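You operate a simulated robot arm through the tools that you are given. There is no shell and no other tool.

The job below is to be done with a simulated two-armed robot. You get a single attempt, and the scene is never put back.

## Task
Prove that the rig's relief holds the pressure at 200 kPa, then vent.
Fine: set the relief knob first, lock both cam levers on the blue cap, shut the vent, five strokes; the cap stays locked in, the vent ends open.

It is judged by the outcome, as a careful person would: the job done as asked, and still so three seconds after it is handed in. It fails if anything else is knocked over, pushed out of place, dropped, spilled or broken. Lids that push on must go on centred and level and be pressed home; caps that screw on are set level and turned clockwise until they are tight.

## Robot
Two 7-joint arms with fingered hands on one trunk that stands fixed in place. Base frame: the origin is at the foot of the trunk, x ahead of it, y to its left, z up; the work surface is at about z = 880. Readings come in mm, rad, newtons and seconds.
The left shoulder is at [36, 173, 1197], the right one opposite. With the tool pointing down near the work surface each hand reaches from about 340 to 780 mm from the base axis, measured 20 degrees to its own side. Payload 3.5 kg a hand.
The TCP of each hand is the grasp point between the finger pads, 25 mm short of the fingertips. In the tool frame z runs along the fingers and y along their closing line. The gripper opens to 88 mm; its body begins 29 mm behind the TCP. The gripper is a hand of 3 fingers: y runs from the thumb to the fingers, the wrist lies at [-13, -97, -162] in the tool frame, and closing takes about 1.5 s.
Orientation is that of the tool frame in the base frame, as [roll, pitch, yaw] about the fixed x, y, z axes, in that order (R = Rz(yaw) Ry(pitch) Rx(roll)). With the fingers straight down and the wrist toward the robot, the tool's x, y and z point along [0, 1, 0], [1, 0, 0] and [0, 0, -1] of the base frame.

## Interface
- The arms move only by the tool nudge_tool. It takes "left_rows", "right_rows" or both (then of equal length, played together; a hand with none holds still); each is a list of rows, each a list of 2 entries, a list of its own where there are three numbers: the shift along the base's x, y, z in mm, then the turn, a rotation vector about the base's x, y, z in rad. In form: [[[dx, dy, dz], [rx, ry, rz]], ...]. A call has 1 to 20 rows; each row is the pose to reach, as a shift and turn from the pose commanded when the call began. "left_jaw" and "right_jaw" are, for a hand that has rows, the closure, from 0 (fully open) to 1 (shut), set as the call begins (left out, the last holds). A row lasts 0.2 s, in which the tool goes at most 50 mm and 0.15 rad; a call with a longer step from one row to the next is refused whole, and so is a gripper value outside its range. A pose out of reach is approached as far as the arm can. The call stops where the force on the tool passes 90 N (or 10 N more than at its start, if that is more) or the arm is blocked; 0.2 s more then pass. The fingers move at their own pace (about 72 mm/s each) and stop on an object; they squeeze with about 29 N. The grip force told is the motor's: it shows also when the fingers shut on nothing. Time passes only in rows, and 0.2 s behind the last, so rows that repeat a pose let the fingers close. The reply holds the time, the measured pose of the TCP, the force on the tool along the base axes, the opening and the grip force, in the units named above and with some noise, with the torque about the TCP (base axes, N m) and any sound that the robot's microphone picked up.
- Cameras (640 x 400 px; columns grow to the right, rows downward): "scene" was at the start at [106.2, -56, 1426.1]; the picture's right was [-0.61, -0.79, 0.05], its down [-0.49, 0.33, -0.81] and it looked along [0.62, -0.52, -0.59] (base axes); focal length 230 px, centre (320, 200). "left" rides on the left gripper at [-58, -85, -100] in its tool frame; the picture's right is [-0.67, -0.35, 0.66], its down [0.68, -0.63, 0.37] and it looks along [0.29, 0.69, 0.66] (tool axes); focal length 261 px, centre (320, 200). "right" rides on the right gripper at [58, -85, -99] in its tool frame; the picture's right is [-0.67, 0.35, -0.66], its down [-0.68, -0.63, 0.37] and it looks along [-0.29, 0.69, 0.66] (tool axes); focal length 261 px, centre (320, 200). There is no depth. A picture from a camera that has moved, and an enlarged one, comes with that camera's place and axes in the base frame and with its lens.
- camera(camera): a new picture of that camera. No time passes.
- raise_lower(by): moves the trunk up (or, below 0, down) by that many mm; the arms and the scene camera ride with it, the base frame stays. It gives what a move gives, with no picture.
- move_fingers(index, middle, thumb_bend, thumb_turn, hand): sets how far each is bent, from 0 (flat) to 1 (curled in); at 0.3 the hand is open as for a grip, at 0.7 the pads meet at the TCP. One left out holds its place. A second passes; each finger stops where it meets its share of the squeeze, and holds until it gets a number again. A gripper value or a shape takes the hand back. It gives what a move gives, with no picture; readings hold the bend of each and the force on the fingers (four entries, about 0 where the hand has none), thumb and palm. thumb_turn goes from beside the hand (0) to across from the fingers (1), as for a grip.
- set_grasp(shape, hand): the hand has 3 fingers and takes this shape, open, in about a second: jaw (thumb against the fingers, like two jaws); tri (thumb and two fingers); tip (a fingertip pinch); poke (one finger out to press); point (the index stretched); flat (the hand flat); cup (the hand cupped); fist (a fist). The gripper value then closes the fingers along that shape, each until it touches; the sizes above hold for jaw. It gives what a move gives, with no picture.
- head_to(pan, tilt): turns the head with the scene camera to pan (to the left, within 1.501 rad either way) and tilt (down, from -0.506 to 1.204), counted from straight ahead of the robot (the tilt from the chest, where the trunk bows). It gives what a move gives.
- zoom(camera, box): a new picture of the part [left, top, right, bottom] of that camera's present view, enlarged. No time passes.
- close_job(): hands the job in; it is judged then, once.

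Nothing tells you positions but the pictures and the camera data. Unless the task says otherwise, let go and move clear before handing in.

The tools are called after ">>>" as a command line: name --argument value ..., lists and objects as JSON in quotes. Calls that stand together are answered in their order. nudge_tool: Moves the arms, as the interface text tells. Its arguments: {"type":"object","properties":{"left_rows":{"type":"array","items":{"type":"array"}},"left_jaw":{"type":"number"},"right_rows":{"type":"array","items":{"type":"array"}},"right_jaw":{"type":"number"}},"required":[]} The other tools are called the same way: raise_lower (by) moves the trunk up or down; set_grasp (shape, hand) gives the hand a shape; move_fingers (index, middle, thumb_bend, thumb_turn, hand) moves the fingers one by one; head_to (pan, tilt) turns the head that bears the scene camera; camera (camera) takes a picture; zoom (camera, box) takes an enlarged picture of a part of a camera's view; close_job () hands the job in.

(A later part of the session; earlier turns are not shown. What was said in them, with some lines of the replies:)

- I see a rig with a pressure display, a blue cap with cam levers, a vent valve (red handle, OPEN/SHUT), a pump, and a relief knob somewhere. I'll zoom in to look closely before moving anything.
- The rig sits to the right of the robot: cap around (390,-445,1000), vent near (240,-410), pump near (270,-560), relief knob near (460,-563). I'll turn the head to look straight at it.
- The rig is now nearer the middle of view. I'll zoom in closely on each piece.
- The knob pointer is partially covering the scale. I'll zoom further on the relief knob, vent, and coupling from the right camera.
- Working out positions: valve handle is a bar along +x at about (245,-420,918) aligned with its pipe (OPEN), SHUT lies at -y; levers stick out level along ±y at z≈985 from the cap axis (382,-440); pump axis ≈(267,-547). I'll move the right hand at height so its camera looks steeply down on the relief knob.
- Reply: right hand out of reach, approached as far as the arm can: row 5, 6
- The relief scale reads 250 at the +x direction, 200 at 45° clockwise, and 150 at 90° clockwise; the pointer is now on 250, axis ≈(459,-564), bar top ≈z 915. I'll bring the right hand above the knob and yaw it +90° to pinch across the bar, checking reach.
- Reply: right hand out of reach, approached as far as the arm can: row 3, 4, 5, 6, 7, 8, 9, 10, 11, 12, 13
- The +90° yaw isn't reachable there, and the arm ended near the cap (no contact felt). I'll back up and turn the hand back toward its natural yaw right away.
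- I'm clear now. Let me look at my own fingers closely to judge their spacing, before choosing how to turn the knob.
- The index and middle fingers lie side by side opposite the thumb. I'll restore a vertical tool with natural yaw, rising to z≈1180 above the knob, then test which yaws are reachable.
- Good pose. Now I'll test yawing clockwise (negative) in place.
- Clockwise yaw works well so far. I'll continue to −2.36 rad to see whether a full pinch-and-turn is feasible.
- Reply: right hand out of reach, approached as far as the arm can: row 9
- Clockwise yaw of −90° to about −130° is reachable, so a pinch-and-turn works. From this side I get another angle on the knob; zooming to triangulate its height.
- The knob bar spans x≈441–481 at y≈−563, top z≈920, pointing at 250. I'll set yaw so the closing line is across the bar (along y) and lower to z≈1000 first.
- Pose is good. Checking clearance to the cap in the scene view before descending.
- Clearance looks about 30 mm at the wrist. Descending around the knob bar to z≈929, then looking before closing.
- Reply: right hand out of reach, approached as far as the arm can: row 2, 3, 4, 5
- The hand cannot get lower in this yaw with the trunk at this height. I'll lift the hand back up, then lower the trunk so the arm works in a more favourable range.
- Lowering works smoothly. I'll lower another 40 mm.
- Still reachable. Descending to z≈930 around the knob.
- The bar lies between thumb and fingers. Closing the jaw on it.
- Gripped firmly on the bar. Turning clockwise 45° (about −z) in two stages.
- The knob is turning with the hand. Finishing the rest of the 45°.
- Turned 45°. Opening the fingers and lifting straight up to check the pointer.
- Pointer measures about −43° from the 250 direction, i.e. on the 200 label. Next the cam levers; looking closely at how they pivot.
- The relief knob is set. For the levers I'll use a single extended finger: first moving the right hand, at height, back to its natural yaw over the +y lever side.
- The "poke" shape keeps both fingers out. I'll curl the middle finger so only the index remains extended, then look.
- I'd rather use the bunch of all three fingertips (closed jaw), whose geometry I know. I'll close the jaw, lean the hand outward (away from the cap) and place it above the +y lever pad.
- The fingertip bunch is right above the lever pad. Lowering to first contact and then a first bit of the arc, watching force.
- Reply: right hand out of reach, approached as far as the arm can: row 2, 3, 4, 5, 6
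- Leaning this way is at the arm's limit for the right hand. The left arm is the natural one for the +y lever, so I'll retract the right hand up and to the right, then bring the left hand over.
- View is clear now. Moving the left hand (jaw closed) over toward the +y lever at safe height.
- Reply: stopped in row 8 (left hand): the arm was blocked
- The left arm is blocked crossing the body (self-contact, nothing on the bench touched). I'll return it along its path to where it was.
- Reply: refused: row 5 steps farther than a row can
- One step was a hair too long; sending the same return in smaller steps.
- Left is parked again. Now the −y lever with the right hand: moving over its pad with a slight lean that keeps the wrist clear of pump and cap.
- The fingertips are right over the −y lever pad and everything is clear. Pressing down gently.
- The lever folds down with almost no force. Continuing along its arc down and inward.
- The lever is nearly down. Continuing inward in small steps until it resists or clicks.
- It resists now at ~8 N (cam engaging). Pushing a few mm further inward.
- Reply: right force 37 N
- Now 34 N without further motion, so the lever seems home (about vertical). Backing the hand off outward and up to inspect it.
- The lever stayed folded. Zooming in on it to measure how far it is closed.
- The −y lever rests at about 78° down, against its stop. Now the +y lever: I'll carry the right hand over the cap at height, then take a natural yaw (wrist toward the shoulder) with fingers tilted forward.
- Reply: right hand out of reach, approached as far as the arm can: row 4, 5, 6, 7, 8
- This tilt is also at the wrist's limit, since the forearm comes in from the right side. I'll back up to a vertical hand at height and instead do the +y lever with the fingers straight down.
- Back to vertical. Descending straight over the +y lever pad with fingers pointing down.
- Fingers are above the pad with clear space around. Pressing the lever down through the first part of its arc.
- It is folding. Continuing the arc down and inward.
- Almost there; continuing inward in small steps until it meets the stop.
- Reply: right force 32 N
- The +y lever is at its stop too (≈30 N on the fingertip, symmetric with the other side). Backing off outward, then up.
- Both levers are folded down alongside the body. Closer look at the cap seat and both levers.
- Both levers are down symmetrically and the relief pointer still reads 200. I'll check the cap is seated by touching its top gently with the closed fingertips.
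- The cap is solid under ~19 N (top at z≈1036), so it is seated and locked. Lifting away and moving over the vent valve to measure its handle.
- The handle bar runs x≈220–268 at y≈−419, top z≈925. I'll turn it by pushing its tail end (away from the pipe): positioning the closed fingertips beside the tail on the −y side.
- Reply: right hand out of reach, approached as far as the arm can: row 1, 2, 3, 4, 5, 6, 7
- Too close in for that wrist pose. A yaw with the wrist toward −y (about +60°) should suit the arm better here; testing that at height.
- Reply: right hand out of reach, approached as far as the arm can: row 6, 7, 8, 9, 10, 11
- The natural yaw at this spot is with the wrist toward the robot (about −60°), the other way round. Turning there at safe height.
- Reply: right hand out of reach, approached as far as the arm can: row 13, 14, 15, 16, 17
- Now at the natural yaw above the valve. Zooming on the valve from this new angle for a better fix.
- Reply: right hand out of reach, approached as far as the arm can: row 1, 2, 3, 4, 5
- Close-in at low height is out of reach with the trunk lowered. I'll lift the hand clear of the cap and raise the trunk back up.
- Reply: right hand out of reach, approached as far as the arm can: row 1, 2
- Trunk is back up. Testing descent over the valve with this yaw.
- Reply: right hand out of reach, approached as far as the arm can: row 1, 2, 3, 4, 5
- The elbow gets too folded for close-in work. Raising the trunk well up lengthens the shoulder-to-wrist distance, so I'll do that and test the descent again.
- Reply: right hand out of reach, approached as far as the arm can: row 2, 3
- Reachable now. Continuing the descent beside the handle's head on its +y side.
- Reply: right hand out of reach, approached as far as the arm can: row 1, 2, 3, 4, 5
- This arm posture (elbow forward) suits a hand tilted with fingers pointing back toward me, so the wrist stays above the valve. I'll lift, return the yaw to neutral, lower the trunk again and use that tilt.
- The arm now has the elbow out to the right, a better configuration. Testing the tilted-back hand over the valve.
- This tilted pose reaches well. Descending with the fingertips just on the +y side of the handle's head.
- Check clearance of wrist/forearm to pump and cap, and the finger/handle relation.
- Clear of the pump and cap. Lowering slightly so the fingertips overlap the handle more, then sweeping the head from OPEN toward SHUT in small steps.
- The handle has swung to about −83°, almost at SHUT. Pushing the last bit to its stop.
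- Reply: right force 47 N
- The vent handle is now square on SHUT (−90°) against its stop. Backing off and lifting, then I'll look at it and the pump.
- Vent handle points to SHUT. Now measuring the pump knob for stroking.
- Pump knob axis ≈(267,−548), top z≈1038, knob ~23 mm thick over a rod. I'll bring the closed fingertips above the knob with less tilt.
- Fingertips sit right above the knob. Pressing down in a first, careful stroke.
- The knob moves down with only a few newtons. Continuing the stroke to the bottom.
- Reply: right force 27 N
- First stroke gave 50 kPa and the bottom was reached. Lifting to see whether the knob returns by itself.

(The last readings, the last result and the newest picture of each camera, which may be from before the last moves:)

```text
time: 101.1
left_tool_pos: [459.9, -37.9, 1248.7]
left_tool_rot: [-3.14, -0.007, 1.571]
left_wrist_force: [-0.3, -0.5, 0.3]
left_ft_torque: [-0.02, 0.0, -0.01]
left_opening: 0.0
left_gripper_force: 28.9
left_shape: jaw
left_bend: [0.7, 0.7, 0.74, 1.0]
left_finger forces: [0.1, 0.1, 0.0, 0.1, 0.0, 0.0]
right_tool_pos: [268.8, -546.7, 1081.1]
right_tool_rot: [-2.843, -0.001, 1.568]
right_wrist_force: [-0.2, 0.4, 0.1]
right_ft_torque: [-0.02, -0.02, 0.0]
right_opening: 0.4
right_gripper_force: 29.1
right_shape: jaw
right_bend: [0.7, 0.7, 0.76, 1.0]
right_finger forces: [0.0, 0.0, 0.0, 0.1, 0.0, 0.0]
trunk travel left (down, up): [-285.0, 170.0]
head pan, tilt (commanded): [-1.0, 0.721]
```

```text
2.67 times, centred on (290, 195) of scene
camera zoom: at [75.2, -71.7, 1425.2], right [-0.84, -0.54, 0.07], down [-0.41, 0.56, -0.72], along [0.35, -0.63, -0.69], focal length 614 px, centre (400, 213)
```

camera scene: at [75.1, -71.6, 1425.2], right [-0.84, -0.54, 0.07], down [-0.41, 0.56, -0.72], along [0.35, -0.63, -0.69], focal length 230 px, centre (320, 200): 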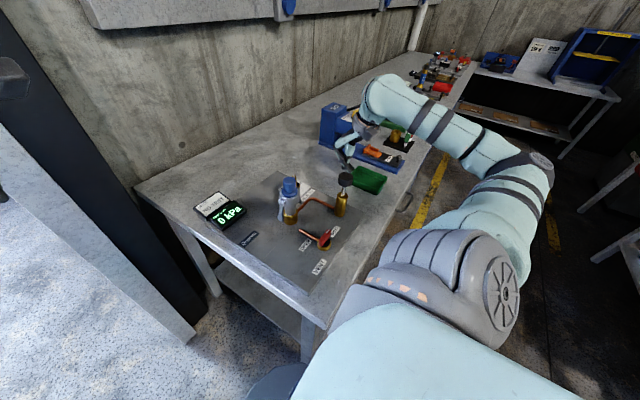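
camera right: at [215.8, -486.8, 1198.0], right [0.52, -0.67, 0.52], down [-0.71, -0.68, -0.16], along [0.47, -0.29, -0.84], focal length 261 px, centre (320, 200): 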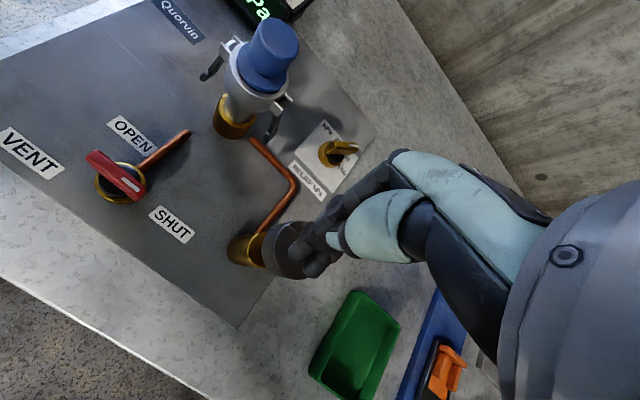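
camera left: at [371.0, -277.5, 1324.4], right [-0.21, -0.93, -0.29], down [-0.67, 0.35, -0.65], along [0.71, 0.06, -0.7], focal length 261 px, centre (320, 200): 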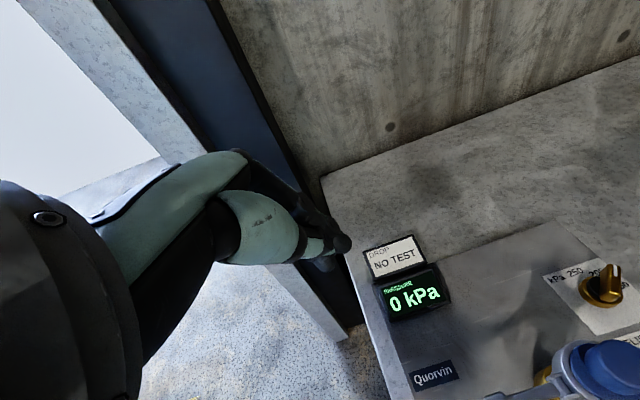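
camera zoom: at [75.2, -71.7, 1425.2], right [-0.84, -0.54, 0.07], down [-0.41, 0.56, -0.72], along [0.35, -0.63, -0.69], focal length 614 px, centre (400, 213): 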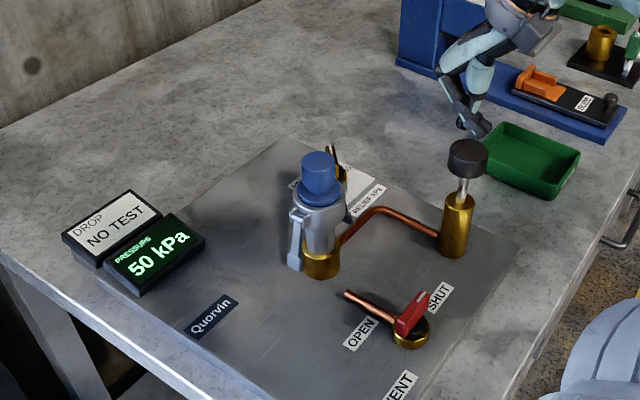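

The knob springs back up and 50 kPa holds. Stroke two: full down, then up.

>>> nudge_tool --right_rows '[[[-1, -1, -14], [0, 0, 0]], [[-1, -1, -24], [0, 0, 0]], [[-1, -1, -34], [0, 0, 0]], [[-1, -1, -44], [0, 0, 0]], [[-1, -1, -54], [0, 0, 0]], [[-1, -1, -62], [0, 0, 0]], [[-1, -1, -63], [0, 0, 0]], [[-1, -1, -50], [0, 0, 0]], [[-1, -1, -32], [0, 0, 0]], [[-1, -1, -14], [0, 0, 0]], [[-1, -1, 0], [0, 0, 0]], [[-1, -1, 0], [0, 0, 0]]]'

>>> zoom --camera "scene" --box '[180, 120, 400, 270]'

```text
time: 103.7
left_tool_pos: [458.4, -38.4, 1247.9]
left_tool_rot: [-3.14, -0.008, 1.571]
left_wrist_force: [-0.4, -0.6, -0.1]
left_ft_torque: [-0.02, 0.02, 0.02]
left_opening: 0.0
left_gripper_force: 29.4
left_shape: jaw
left_bend: [0.7, 0.7, 0.74, 1.0]
left_finger forces: [0.1, 0.0, 0.0, 0.1, 0.1, 0.0]
right_tool_pos: [267.8, -551.4, 1078.6]
right_tool_rot: [-2.844, 0.0, 1.569]
right_wrist_force: [-0.4, 0.2, -0.5]
right_ft_torque: [0.02, 0.03, 0.0]
right_opening: 0.0
right_gripper_force: 29.0
right_shape: jaw
right_bend: [0.7, 0.7, 0.76, 1.0]
right_finger forces: [0.0, 0.0, 0.1, 0.0, 0.0, 0.0]
trunk travel left (down, up): [-285.0, 170.0]
head pan, tilt (commanded): [-1.0, 0.721]
```

```text
2.67 times, centred on (290, 195) of scene
camera zoom: at [75.1, -71.6, 1425.2], right [-0.84, -0.54, 0.07], down [-0.41, 0.56, -0.72], along [0.35, -0.63, -0.69], focal length 614 px, centre (400, 213)
```

zoom: 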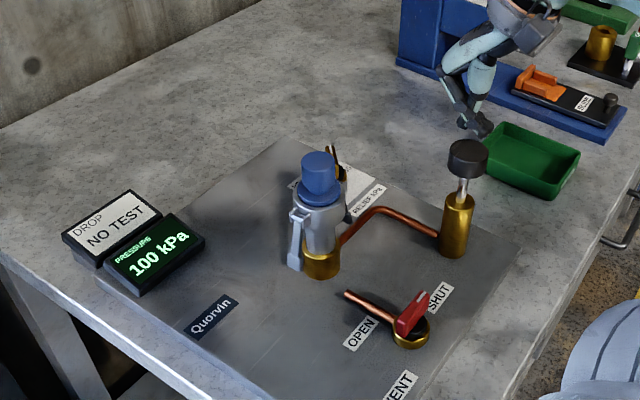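

100 kPa after two strokes. Stroke three.

>>> nudge_tool --right_rows '[[[-0.5, 3, -14], [0, 0, 0]], [[-0.5, 3, -24], [0, 0, 0]], [[-0.5, 3, -34], [0, 0, 0]], [[-0.5, 3, -44], [0, 0, 0]], [[-0.5, 3, -54], [0, 0, 0]], [[-0.5, 3, -62], [0, 0, 0]], [[-0.5, 3, -63], [0, 0, 0]], [[-0.5, 3, -50], [0, 0, 0]], [[-0.5, 3, -32], [0, 0, 0]], [[-0.5, 3, -14], [0, 0, 0]], [[-0.5, 3, 0], [0, 0, 0]], [[-0.5, 3, 0], [0, 0, 0]]]'

>>> zoom --camera "scene" --box '[180, 120, 400, 270]'

```text
time: 106.3
left_tool_pos: [458.5, -38.8, 1249.3]
left_tool_rot: [-3.14, -0.007, 1.57]
left_wrist_force: [0.3, -0.1, 0.4]
left_ft_torque: [0.02, 0.0, -0.01]
left_opening: 0.0
left_gripper_force: 28.7
left_shape: jaw
left_bend: [0.7, 0.7, 0.74, 1.0]
left_finger forces: [0.0, 0.1, 0.1, 0.1, 0.0, 0.1]
right_tool_pos: [266.4, -546.5, 1078.0]
right_tool_rot: [-2.844, -0.003, 1.569]
right_wrist_force: [-0.2, -0.5, -0.3]
right_ft_torque: [-0.01, -0.01, 0.01]
right_opening: 0.4
right_gripper_force: 28.6
right_shape: jaw
right_bend: [0.7, 0.7, 0.76, 1.0]
right_finger forces: [0.0, 0.1, 0.0, 0.0, 0.0, 0.0]
trunk travel left (down, up): [-285.0, 170.0]
head pan, tilt (commanded): [-1.0, 0.721]
```

```text
2.67 times, centred on (290, 195) of scene
camera zoom: at [75.2, -71.7, 1425.2], right [-0.84, -0.54, 0.07], down [-0.41, 0.56, -0.72], along [0.35, -0.63, -0.69], focal length 614 px, centre (400, 213)
```

zoom: 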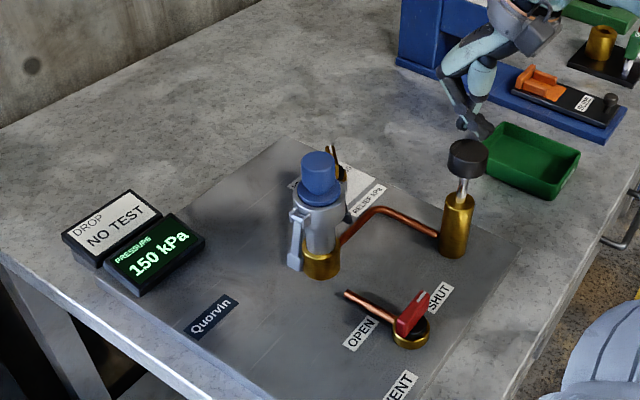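

150 kPa after three. Stroke four.

>>> nudge_tool --right_rows '[[[0.5, -1, -14], [0, 0, 0]], [[0.5, -1, -24], [0, 0, 0]], [[0.5, -1, -34], [0, 0, 0]], [[0.5, -1, -44], [0, 0, 0]], [[0.5, -1, -54], [0, 0, 0]], [[0.5, -1, -62], [0, 0, 0]], [[0.5, -1, -63], [0, 0, 0]], [[0.5, -1, -50], [0, 0, 0]], [[0.5, -1, -32], [0, 0, 0]], [[0.5, -1, -14], [0, 0, 0]], [[0.5, -1, 0], [0, 0, 0]], [[0.5, -1, 0], [0, 0, 0]]]'

>>> zoom --camera "scene" --box '[180, 120, 400, 270]'

```text
time: 108.9
left_tool_pos: [459.0, -37.9, 1248.8]
left_tool_rot: [-3.14, -0.006, 1.571]
left_wrist_force: [0.8, -0.3, -0.7]
left_ft_torque: [0.01, 0.01, 0.03]
left_opening: 0.3
left_gripper_force: 29.2
left_shape: jaw
left_bend: [0.7, 0.7, 0.74, 1.0]
left_finger forces: [0.0, 0.1, 0.0, 0.0, 0.0, 0.0]
right_tool_pos: [268.2, -546.9, 1077.5]
right_tool_rot: [-2.844, -0.002, 1.567]
right_wrist_force: [0.2, 0.2, 0.0]
right_ft_torque: [0.05, 0.02, 0.0]
right_opening: 0.0
right_gripper_force: 28.6
right_shape: jaw
right_bend: [0.7, 0.7, 0.76, 1.0]
right_finger forces: [0.1, 0.0, 0.1, 0.0, 0.1, 0.0]
trunk travel left (down, up): [-285.0, 170.0]
head pan, tilt (commanded): [-1.0, 0.721]
```

```text
2.67 times, centred on (290, 195) of scene
camera zoom: at [75.2, -71.6, 1425.2], right [-0.84, -0.54, 0.07], down [-0.41, 0.56, -0.72], along [0.35, -0.63, -0.69], focal length 614 px, centre (400, 213)
```

zoom: 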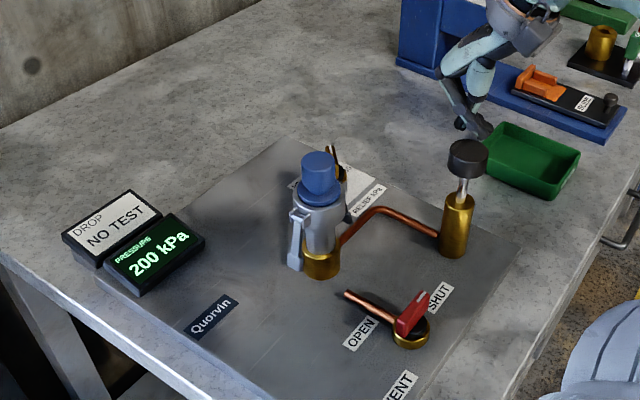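

200 kPa after four. Stroke five, which should be held at 200 by the relief.

>>> nudge_tool --right_rows '[[[-0.5, -1, -14], [0, 0, 0]], [[-0.5, -1, -24], [0, 0, 0]], [[-0.5, -1, -34], [0, 0, 0]], [[-0.5, -1, -44], [0, 0, 0]], [[-0.5, -1, -54], [0, 0, 0]], [[-0.5, -1, -62], [0, 0, 0]], [[-0.5, -1, -63], [0, 0, 0]], [[-0.5, -1, -50], [0, 0, 0]], [[-0.5, -1, -32], [0, 0, 0]], [[-0.5, -1, -14], [0, 0, 0]], [[-0.5, -1, 0], [0, 0, 0]], [[-0.5, -1, 0], [0, 0, 0]]]'

>>> zoom --camera "scene" --box '[180, 120, 400, 270]'

```text
time: 111.5
left_tool_pos: [458.7, -36.6, 1248.5]
left_tool_rot: [-3.139, -0.006, 1.571]
left_wrist_force: [-0.7, 1.0, -0.2]
left_ft_torque: [-0.02, -0.04, 0.0]
left_opening: 0.0
left_gripper_force: 29.4
left_shape: jaw
left_bend: [0.7, 0.7, 0.74, 1.0]
left_finger forces: [0.0, 0.0, 0.1, 0.1, 0.0, 0.0]
right_tool_pos: [267.9, -549.3, 1077.9]
right_tool_rot: [-2.843, 0.0, 1.569]
right_wrist_force: [0.6, 0.4, -0.1]
right_ft_torque: [-0.03, 0.01, -0.01]
right_opening: 0.1
right_gripper_force: 29.1
right_shape: jaw
right_bend: [0.7, 0.7, 0.76, 1.0]
right_finger forces: [0.0, 0.0, 0.0, 0.0, 0.2, 0.0]
trunk travel left (down, up): [-285.0, 170.0]
head pan, tilt (commanded): [-1.0, 0.721]
```

```text
2.67 times, centred on (290, 195) of scene
camera zoom: at [75.1, -71.5, 1425.2], right [-0.84, -0.54, 0.07], down [-0.41, 0.56, -0.72], along [0.35, -0.63, -0.69], focal length 614 px, centre (400, 213)
```

zoom: 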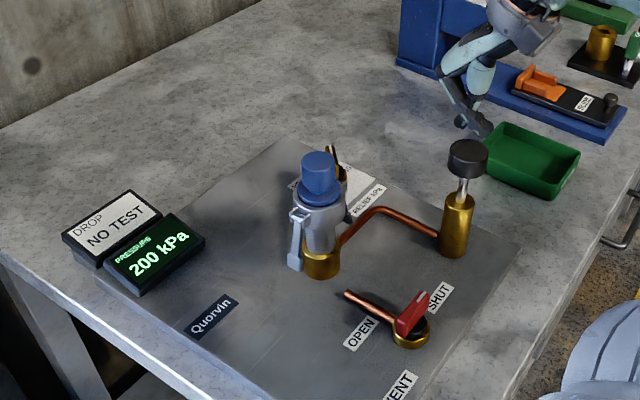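

The fifth stroke left it at 200 kPa – the relief holds. Zooming the display for an exact reading before venting.

>>> zoom --camera "scene" --box '[190, 185, 255, 230]'

>>> nudge_tool --right_rows '[[[-5, 10, 12], [0, 0.04, 0]], [[-15, 40, 12], [0, 0.08, 0]], [[-28, 75, 5], [0, 0.12, 0]], [[-40, 104, -10], [0, 0.16, 0]], [[-46, 104, -38], [0, 0.2, 0]], [[-46, 104, -60], [0, 0.2, 0]], [[-46, 104, -60], [0, 0.2, 0]]]'

>>> camera --camera "right"

```text
8.89 times, centred on (222, 208) of scene
camera zoom: at [75.1, -71.5, 1425.2], right [-0.84, -0.54, 0.07], down [-0.41, 0.56, -0.72], along [0.35, -0.63, -0.69], focal length 2046 px, centre (1187, 133)
```

zoom: 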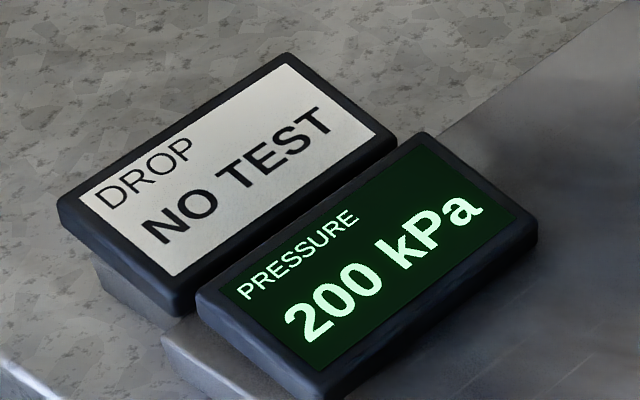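

```text
time: 113.1
left_tool_pos: [459.5, -36.2, 1248.0]
left_tool_rot: [-3.139, -0.008, 1.57]
left_wrist_force: [1.0, -0.7, 0.3]
left_ft_torque: [0.02, 0.01, 0.02]
left_opening: 0.0
left_gripper_force: 29.3
left_shape: jaw
left_bend: [0.7, 0.7, 0.74, 1.0]
left_finger forces: [0.0, 0.1, 0.0, 0.1, 0.0, 0.1]
right_tool_pos: [220.0, -443.8, 1017.5]
right_tool_rot: [-2.643, 0.0, 1.57]
right_wrist_force: [0.2, 0.3, 1.1]
right_ft_torque: [-0.02, -0.01, -0.03]
right_opening: 0.2
right_gripper_force: 28.9
right_shape: jaw
right_bend: [0.7, 0.7, 0.76, 1.0]
right_finger forces: [0.0, 0.0, 0.0, 0.0, 0.0, 0.0]
trunk travel left (down, up): [-285.0, 170.0]
head pan, tilt (commanded): [-1.0, 0.721]
```

```text
taken
camera right: at [193.5, -384.8, 1145.8], right [0.62, -0.67, 0.41], down [-0.73, -0.68, -0.02], along [0.29, -0.29, -0.91], focal length 261 px, centre (320, 200)
```

right: 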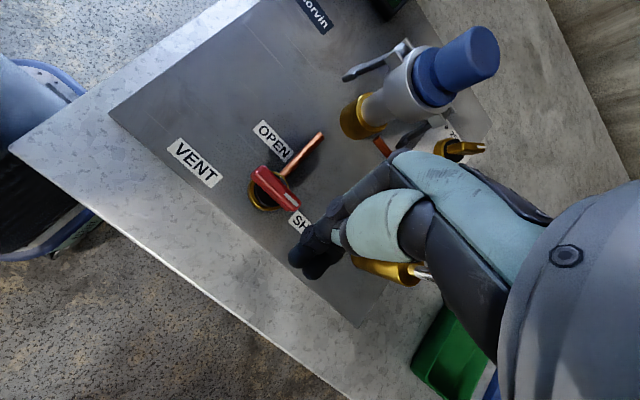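

Display confirms 200 kPa. Descending beside the handle's head on its −x side to swing it back to OPEN.

>>> nudge_tool --right_rows '[[[0, -1, -25], [0, 0, 0]], [[0, -1, -50], [0, 0, 0]], [[0, -1, -70], [0, 0, 0]], [[0, -1, -80], [0, 0, 0]], [[0, -1, -80], [0, 0, 0]]]'

>>> zoom --camera "right" --box '[220, 140, 440, 340]'

>>> zoom --camera "scene" --box '[260, 140, 400, 280]'

```text
time: 114.3
left_tool_pos: [458.9, -38.0, 1247.7]
left_tool_rot: [-3.139, -0.008, 1.571]
left_wrist_force: [0.5, 0.3, 0.4]
left_ft_torque: [-0.02, 0.01, 0.03]
left_opening: 0.0
left_gripper_force: 28.9
left_shape: jaw
left_bend: [0.7, 0.7, 0.74, 1.0]
left_finger forces: [0.0, 0.0, 0.0, 0.1, 0.1, 0.0]
right_tool_pos: [221.5, -446.2, 937.9]
right_tool_rot: [-2.643, 0.001, 1.57]
right_wrist_force: [-0.1, -0.4, 0.7]
right_ft_torque: [-0.03, 0.04, -0.02]
right_opening: 0.0
right_gripper_force: 28.8
right_shape: jaw
right_bend: [0.7, 0.7, 0.76, 1.0]
right_finger forces: [0.0, 0.0, 0.1, 0.0, 0.0, 0.1]
trunk travel left (down, up): [-285.0, 170.0]
head pan, tilt (commanded): [-1.0, 0.721]
```

```text
2.00 times, centred on (330, 240) of right
camera zoom: at [193.8, -386.6, 1066.6], right [0.62, -0.67, 0.41], down [-0.73, -0.68, -0.02], along [0.29, -0.29, -0.91], focal length 521 px, centre (300, 120)
```

zoom: 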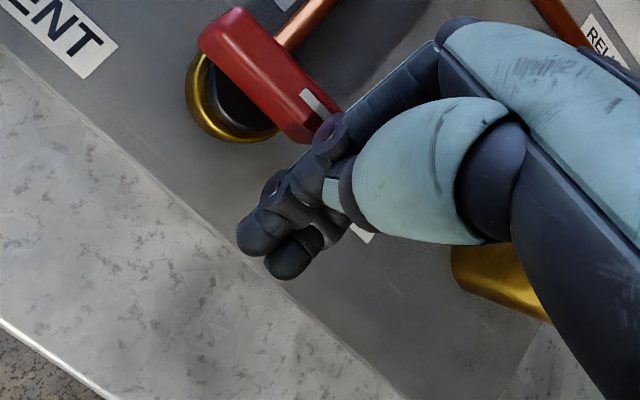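

```text
2.86 times, centred on (330, 210) of scene
camera zoom: at [75.1, -71.6, 1425.2], right [-0.84, -0.54, 0.07], down [-0.41, 0.56, -0.72], along [0.35, -0.63, -0.69], focal length 658 px, centre (291, 171)
```

zoom: 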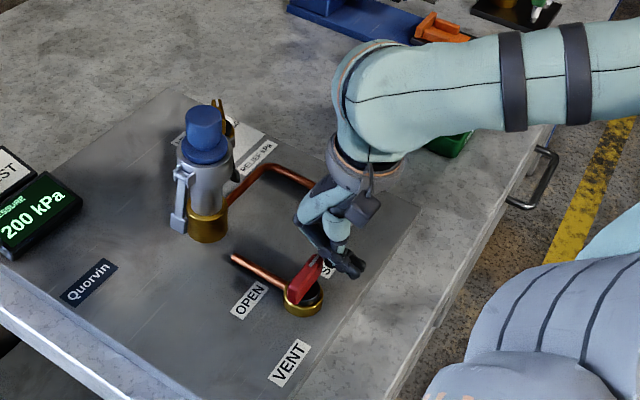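

Fingers are beside the head, not touching yet. Sweeping it in +x in small steps.

>>> nudge_tool --right_rows '[[[5, 0, 0], [0, 0, 0]], [[11, -2, 0], [0, 0, 0]], [[17, -3, 0], [0, 0, 0]], [[23, -4, 0], [0, 0, 0]], [[29, -5, 0], [0, 0, 0]], [[29, -5, 0], [0, 0, 0]]]'

>>> zoom --camera "right" --box '[220, 140, 440, 340]'

>>> zoom --camera "scene" --box '[190, 140, 400, 280]'

```text
time: 115.7
left_tool_pos: [457.8, -37.7, 1248.4]
left_tool_rot: [-3.139, -0.007, 1.572]
left_wrist_force: [0.7, -0.2, 0.1]
left_ft_torque: [-0.04, 0.02, 0.0]
left_opening: 0.0
left_gripper_force: 28.7
left_shape: jaw
left_bend: [0.7, 0.7, 0.74, 1.0]
left_finger forces: [0.0, 0.0, 0.0, 0.0, 0.0, 0.0]
right_tool_pos: [249.9, -451.5, 938.8]
right_tool_rot: [-2.644, 0.0, 1.569]
right_wrist_force: [0.0, -0.6, -0.2]
right_ft_torque: [-0.01, -0.04, 0.02]
right_opening: 0.1
right_gripper_force: 28.2
right_shape: jaw
right_bend: [0.7, 0.7, 0.76, 1.0]
right_finger forces: [0.1, 0.1, 0.1, 0.0, 0.0, 0.1]
trunk travel left (down, up): [-285.0, 170.0]
head pan, tilt (commanded): [-1.0, 0.721]
```

```text
2.00 times, centred on (330, 240) of right
camera zoom: at [222.3, -391.2, 1066.8], right [0.62, -0.67, 0.41], down [-0.73, -0.68, -0.02], along [0.29, -0.29, -0.91], focal length 521 px, centre (300, 120)
```

zoom: 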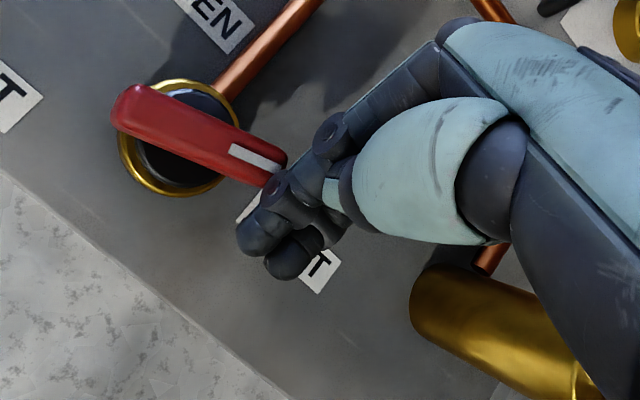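

```text
2.86 times, centred on (295, 210) of scene
camera zoom: at [75.1, -71.6, 1425.2], right [-0.84, -0.54, 0.07], down [-0.41, 0.56, -0.72], along [0.35, -0.63, -0.69], focal length 658 px, centre (391, 171)
```

zoom: 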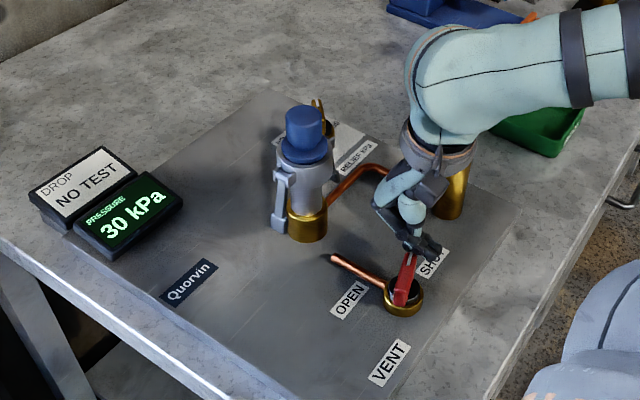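

Venting has begun (30 kPa and falling) with the handle partly turned. The finger is near the handle's end, so I'll back off slightly, move closer to the pivot and continue sweeping to OPEN.

>>> nudge_tool --right_rows '[[[-4, -1.5, 0], [0, 0, 0]], [[-7.5, -3, 0], [0, 0, 0]], [[-10, 2, 0], [0, 0, 0]], [[-11, 6.5, 0], [0, 0, 0]], [[-6, 5.5, 0], [0, 0, 0]], [[-1, 5, 0], [0, 0, 0]], [[4, 6, 0], [0, 0, 0]], [[8, 8.5, 0], [0, 0, 0]], [[8, 8.5, 0], [0, 0, 0]]]'

>>> zoom --camera "right" --box '[220, 140, 440, 340]'

>>> zoom --camera "scene" --box '[190, 140, 400, 280]'

```text
time: 117.7
left_tool_pos: [458.5, -37.8, 1247.9]
left_tool_rot: [-3.141, -0.006, 1.57]
left_wrist_force: [-0.2, -0.8, -0.7]
left_ft_torque: [-0.02, -0.02, 0.0]
left_opening: 0.2
left_gripper_force: 29.0
left_shape: jaw
left_bend: [0.7, 0.7, 0.74, 1.0]
left_finger forces: [0.0, 0.0, 0.1, 0.0, 0.0, 0.0]
right_tool_pos: [258.6, -443.0, 938.3]
right_tool_rot: [-2.644, 0.001, 1.569]
right_wrist_force: [0.6, -0.1, 0.8]
right_ft_torque: [0.01, 0.02, 0.01]
right_opening: 0.0
right_gripper_force: 28.9
right_shape: jaw
right_bend: [0.7, 0.7, 0.76, 1.0]
right_finger forces: [0.6, 0.0, 0.1, 0.1, 0.0, 0.1]
trunk travel left (down, up): [-285.0, 170.0]
head pan, tilt (commanded): [-1.0, 0.721]
```

```text
2.00 times, centred on (330, 240) of right
camera zoom: at [230.5, -382.7, 1066.2], right [0.62, -0.67, 0.41], down [-0.73, -0.68, -0.02], along [0.29, -0.29, -0.91], focal length 521 px, centre (300, 120)
```

zoom: 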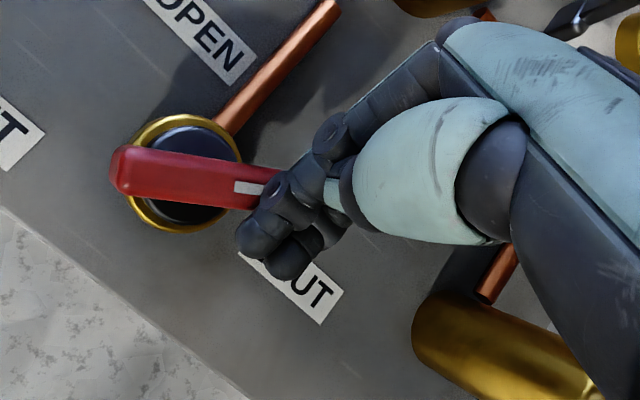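

```text
2.86 times, centred on (295, 210) of scene
camera zoom: at [75.1, -71.6, 1425.2], right [-0.84, -0.54, 0.07], down [-0.41, 0.56, -0.72], along [0.35, -0.63, -0.69], focal length 658 px, centre (391, 171)
```

zoom: 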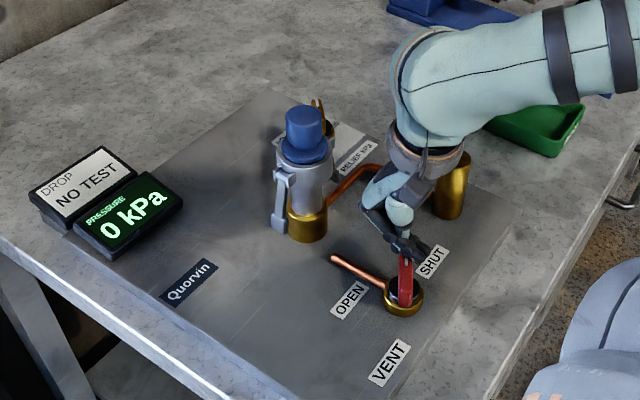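

Pressure is now 0, but the handle is only about halfway back (≈−56°). Looking closer at the finger contact before continuing.

>>> zoom --camera "scene" --box '[300, 190, 360, 250]'

>>> zoom --camera "right" --box '[260, 170, 370, 280]'

```text
6.67 times, centred on (330, 220) of scene
camera zoom: at [75.1, -71.6, 1425.2], right [-0.84, -0.54, 0.07], down [-0.41, 0.56, -0.72], along [0.35, -0.63, -0.69], focal length 1534 px, centre (253, 67)
```

zoom: 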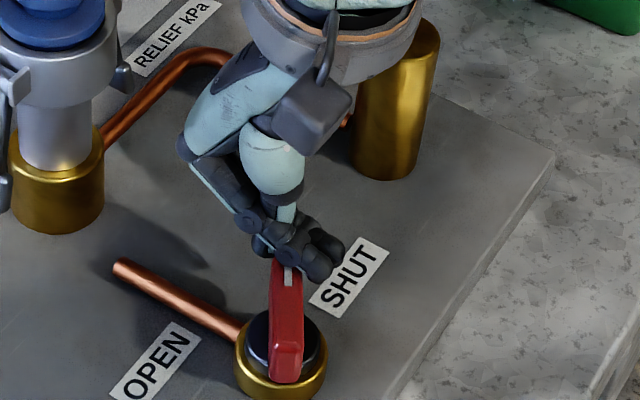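

```text
3.64 times, centred on (315, 225) of right
camera zoom: at [230.5, -382.7, 1066.2], right [0.62, -0.67, 0.41], down [-0.73, -0.68, -0.02], along [0.29, -0.29, -0.91], focal length 948 px, centre (338, 109)
```

zoom: 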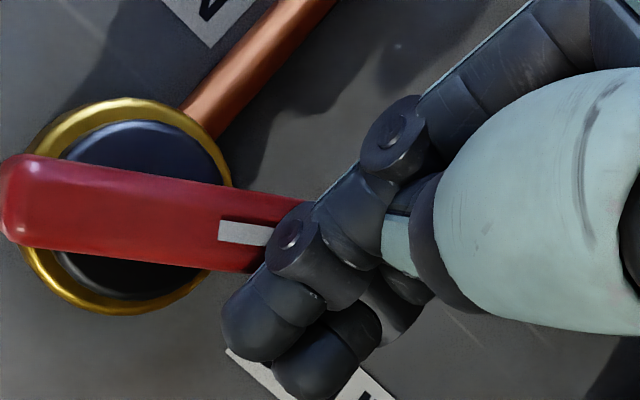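

Now I understand the actual fingertip offset (tips lie ~17 mm nearer me than the TCP). Continuing the push along the handle's arc with corrected positions.

>>> nudge_tool --right_rows '[[[3, 1.5, 0], [0, 0, 0]], [[6, 2.5, 0], [0, 0, 0]], [[9, 3, 0], [0, 0, 0]], [[12, 4, 0], [0, 0, 0]], [[14, 5, 0], [0, 0, 0]], [[14, 5, 0], [0, 0, 0]]]'

>>> zoom --camera "right" --box '[220, 140, 440, 340]'

```text
time: 119.1
left_tool_pos: [459.2, -38.4, 1248.7]
left_tool_rot: [-3.141, -0.008, 1.572]
left_wrist_force: [0.1, 0.1, 0.2]
left_ft_torque: [-0.03, 0.01, 0.01]
left_opening: 0.0
left_gripper_force: 28.9
left_shape: jaw
left_bend: [0.7, 0.7, 0.74, 1.0]
left_finger forces: [0.1, 0.1, 0.0, 0.0, 0.0, 0.0]
right_tool_pos: [272.1, -436.5, 937.6]
right_tool_rot: [-2.644, 0.0, 1.568]
right_wrist_force: [-0.7, -0.6, -0.2]
right_ft_torque: [-0.02, -0.01, 0.01]
right_opening: 0.0
right_gripper_force: 29.3
right_shape: jaw
right_bend: [0.7, 0.7, 0.76, 1.0]
right_finger forces: [0.9, 0.0, 0.0, 0.0, 0.0, 0.1]
trunk travel left (down, up): [-285.0, 170.0]
head pan, tilt (commanded): [-1.0, 0.721]
```

```text
2.00 times, centred on (330, 240) of right
camera zoom: at [244.9, -378.4, 1065.7], right [0.62, -0.67, 0.41], down [-0.73, -0.68, -0.02], along [0.29, -0.29, -0.91], focal length 521 px, centre (300, 120)
```

zoom: 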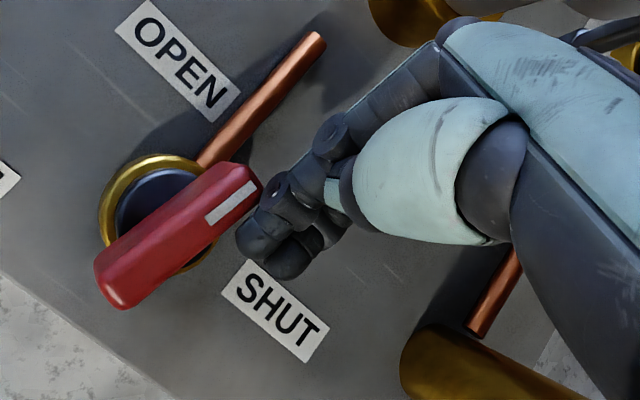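

Almost aligned with the pipe (≈−8°). Final nudge to the OPEN stop.

>>> nudge_tool --right_rows '[[[2, 2, 0], [0, 0, 0]], [[4, 5, 0], [0, 0, 0]], [[5, 8, 0], [0, 0, 0]], [[5, 10, 0], [0, 0, 0]], [[5, 10, 0], [0, 0, 0]]]'

>>> zoom --camera "right" --box '[220, 140, 440, 340]'

```text
time: 120.3
left_tool_pos: [459.2, -43.9, 1247.4]
left_tool_rot: [-3.14, -0.012, 1.571]
left_wrist_force: [0.2, -0.1, -0.2]
left_ft_torque: [0.0, 0.0, 0.01]
left_opening: 0.0
left_gripper_force: 29.1
left_shape: jaw
left_bend: [0.7, 0.7, 0.74, 1.0]
left_finger forces: [0.0, 0.0, 0.0, 0.1, 0.1, 0.1]
right_tool_pos: [277.2, -433.5, 935.1]
right_tool_rot: [-2.644, -0.002, 1.57]
right_wrist_force: [1.8, -34.5, 1.7]
right_ft_torque: [-0.25, -0.02, 0.51]
right_opening: 0.0
right_gripper_force: 29.4
right_shape: jaw
right_bend: [0.7, 0.7, 0.76, 1.0]
right_finger forces: [35.3, 0.1, 0.0, 0.1, 0.0, 0.0]
trunk travel left (down, up): [-285.0, 170.0]
head pan, tilt (commanded): [-1.0, 0.721]
```

```text
2.00 times, centred on (330, 240) of right
camera zoom: at [249.7, -374.6, 1064.0], right [0.62, -0.67, 0.41], down [-0.73, -0.68, -0.02], along [0.29, -0.28, -0.91], focal length 521 px, centre (300, 120)
```

zoom: 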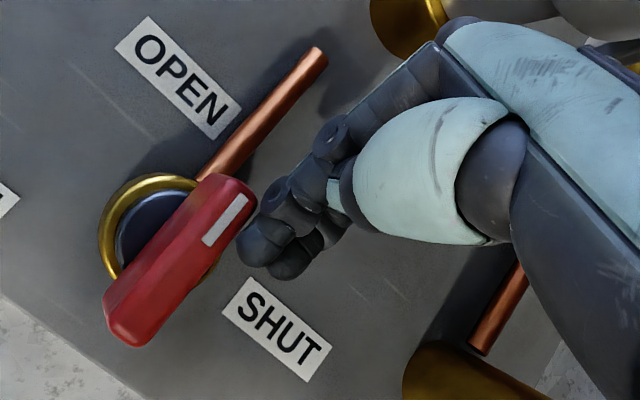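

Handle is against its OPEN stop, aligned with the pipe. Backing the hand off to −y, then up and clear.

>>> nudge_tool --right_rows '[[[0, -8, 0], [0, 0, 0]], [[0, -16, 0], [0, 0, 0]], [[0, -18, 25], [0, 0, 0]], [[0, -18, 60], [0, 0, 0]], [[0, -18, 100], [0, 0, 0]], [[0, -18, 140], [0, 0, 0]], [[10, -18, 180], [0, 0, 0]], [[20, -18, 215], [0, 0, 0]], [[20, -18, 215], [0, 0, 0]]]'

>>> camera --camera "scene"

>>> zoom --camera "scene" --box '[190, 140, 400, 280]'

>>> camera --camera "right"

```text
time: 122.3
left_tool_pos: [459.0, -38.3, 1248.8]
left_tool_rot: [-3.14, -0.007, 1.57]
left_wrist_force: [0.1, 0.0, 0.3]
left_ft_torque: [0.01, 0.02, 0.02]
left_opening: 0.0
left_gripper_force: 28.7
left_shape: jaw
left_bend: [0.7, 0.7, 0.74, 1.0]
left_finger forces: [0.0, 0.0, 0.0, 0.0, 0.0, 0.0]
right_tool_pos: [295.4, -445.5, 1153.7]
right_tool_rot: [-2.644, -0.001, 1.568]
right_wrist_force: [0.2, -0.3, -0.6]
right_ft_torque: [-0.01, 0.0, -0.02]
right_opening: 0.0
right_gripper_force: 29.4
right_shape: jaw
right_bend: [0.7, 0.7, 0.76, 1.0]
right_finger forces: [0.1, 0.0, 0.0, 0.1, 0.0, 0.1]
trunk travel left (down, up): [-285.0, 170.0]
head pan, tilt (commanded): [-1.0, 0.721]
```

```text
taken
camera scene: at [74.9, -72.0, 1425.2], right [-0.84, -0.54, 0.07], down [-0.41, 0.56, -0.72], along [0.35, -0.63, -0.69], focal length 230 px, centre (320, 200)
```

scene: 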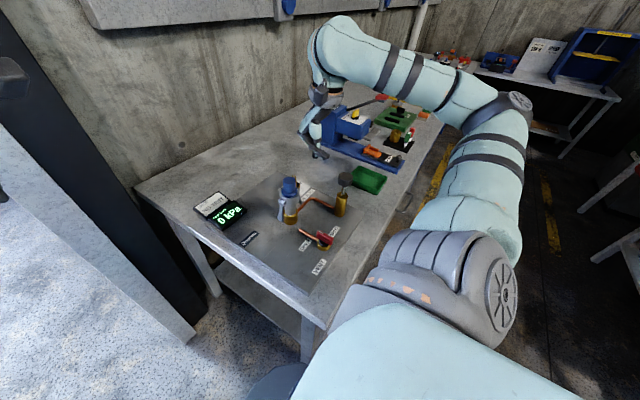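

```text
2.86 times, centred on (295, 210) of scene
camera zoom: at [74.9, -72.0, 1425.2], right [-0.84, -0.54, 0.07], down [-0.41, 0.56, -0.72], along [0.35, -0.63, -0.69], focal length 658 px, centre (391, 171)
```

zoom: 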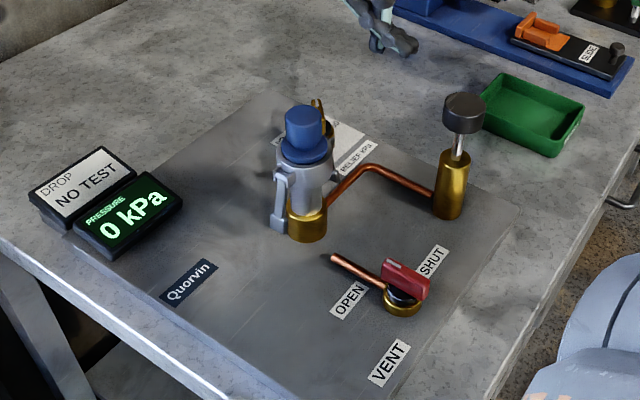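

```text
taken
camera right: at [269.7, -386.4, 1283.1], right [0.62, -0.67, 0.41], down [-0.73, -0.68, -0.02], along [0.29, -0.29, -0.91], focal length 261 px, centre (320, 200)
```

right: 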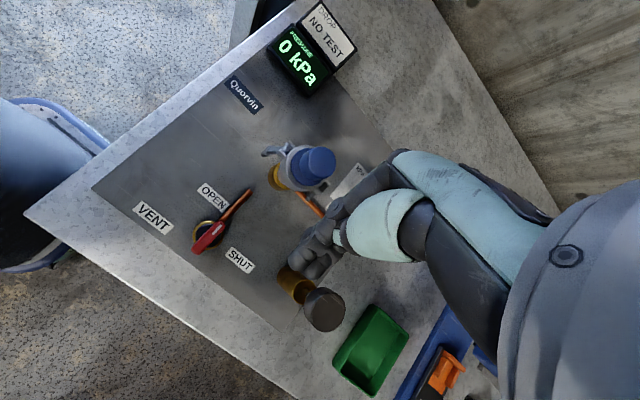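

Vent is open, pressure 0. Final check of both levers, the cap and the relief pointer.

>>> zoom --camera "right" --box '[240, 130, 350, 220]'

>>> zoom --camera "scene" --box '[270, 165, 330, 230]'

>>> zoom --camera "right" --box '[170, 170, 280, 280]'

```text
4.44 times, centred on (295, 175) of right
camera zoom: at [269.7, -386.4, 1283.1], right [0.62, -0.67, 0.41], down [-0.73, -0.68, -0.02], along [0.29, -0.29, -0.91], focal length 1158 px, centre (431, 311)
```

zoom: 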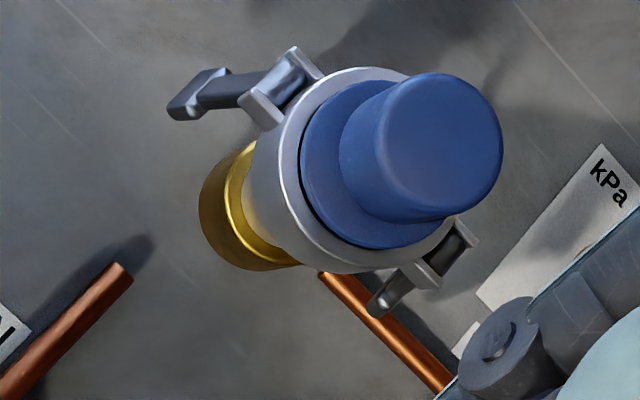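

```text
6.15 times, centred on (300, 198) of scene
camera zoom: at [74.9, -72.0, 1425.2], right [-0.84, -0.54, 0.07], down [-0.41, 0.56, -0.72], along [0.35, -0.63, -0.69], focal length 1416 px, centre (443, 215)
```

zoom: 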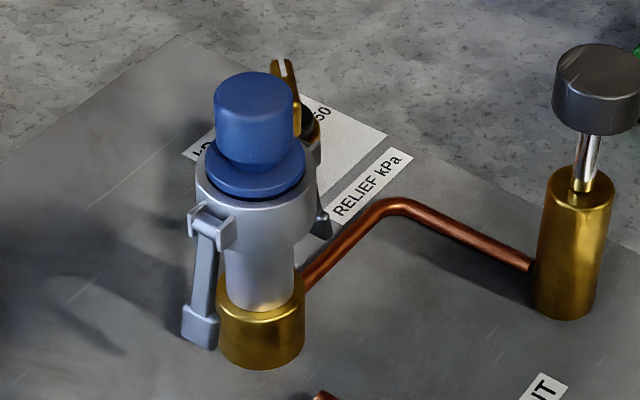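

```text
3.64 times, centred on (225, 225) of right
camera zoom: at [269.7, -386.4, 1283.1], right [0.62, -0.67, 0.41], down [-0.73, -0.68, -0.02], along [0.29, -0.29, -0.91], focal length 948 px, centre (666, 109)
```

zoom: 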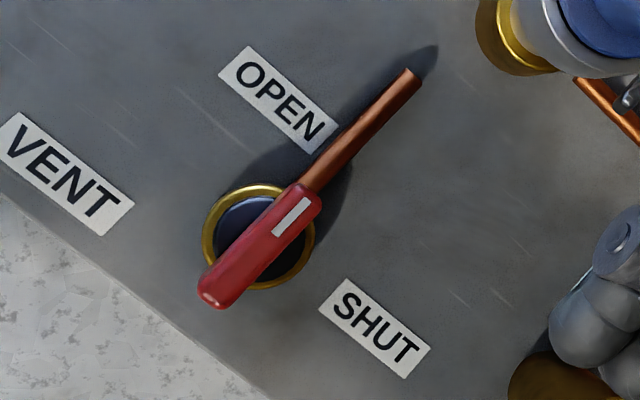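

Everything is as asked. The relief was set to 200 before pumping, and both cam levers are folded down with the cap seated. Five full strokes read 50, 100, 150, 200 and 200 kPa, so the relief held. The vent handle is back on OPEN in line with its pipe and the gauge shows 0 kPa. Both hands are clear of the rig, so I'm handing in.

>>> close_job

```text
The job is handed in.
```

I've handed the job in. The relief holds at 200 kPa: the fifth pump stroke added no pressure. The rig is vented and reads 0 kPa.

- **Relief:** I set the knob from 250 to 200 before pumping, and it stayed there.
- **Cap:** Both cam levers are folded down against their stops. The blue cap did not move under a 19 N push after locking, and it was still in place at the final check. I heard no click, so I judged the levers locked from the stops and from the cap holding pressure.
- **Pressure:** I turned the vent to SHUT and made five full strokes. The gauge read 50, 100, 150, 200 and 200 kPa.
- **Vent:** The handle is back on OPEN, in line with its pipe.

While I was positioning the arms, the left arm stopped once when I tried to bring it across the robot's body. I could not see what stopped it, and nothing on the bench looked disturbed. Both hands ended clear of the rig.
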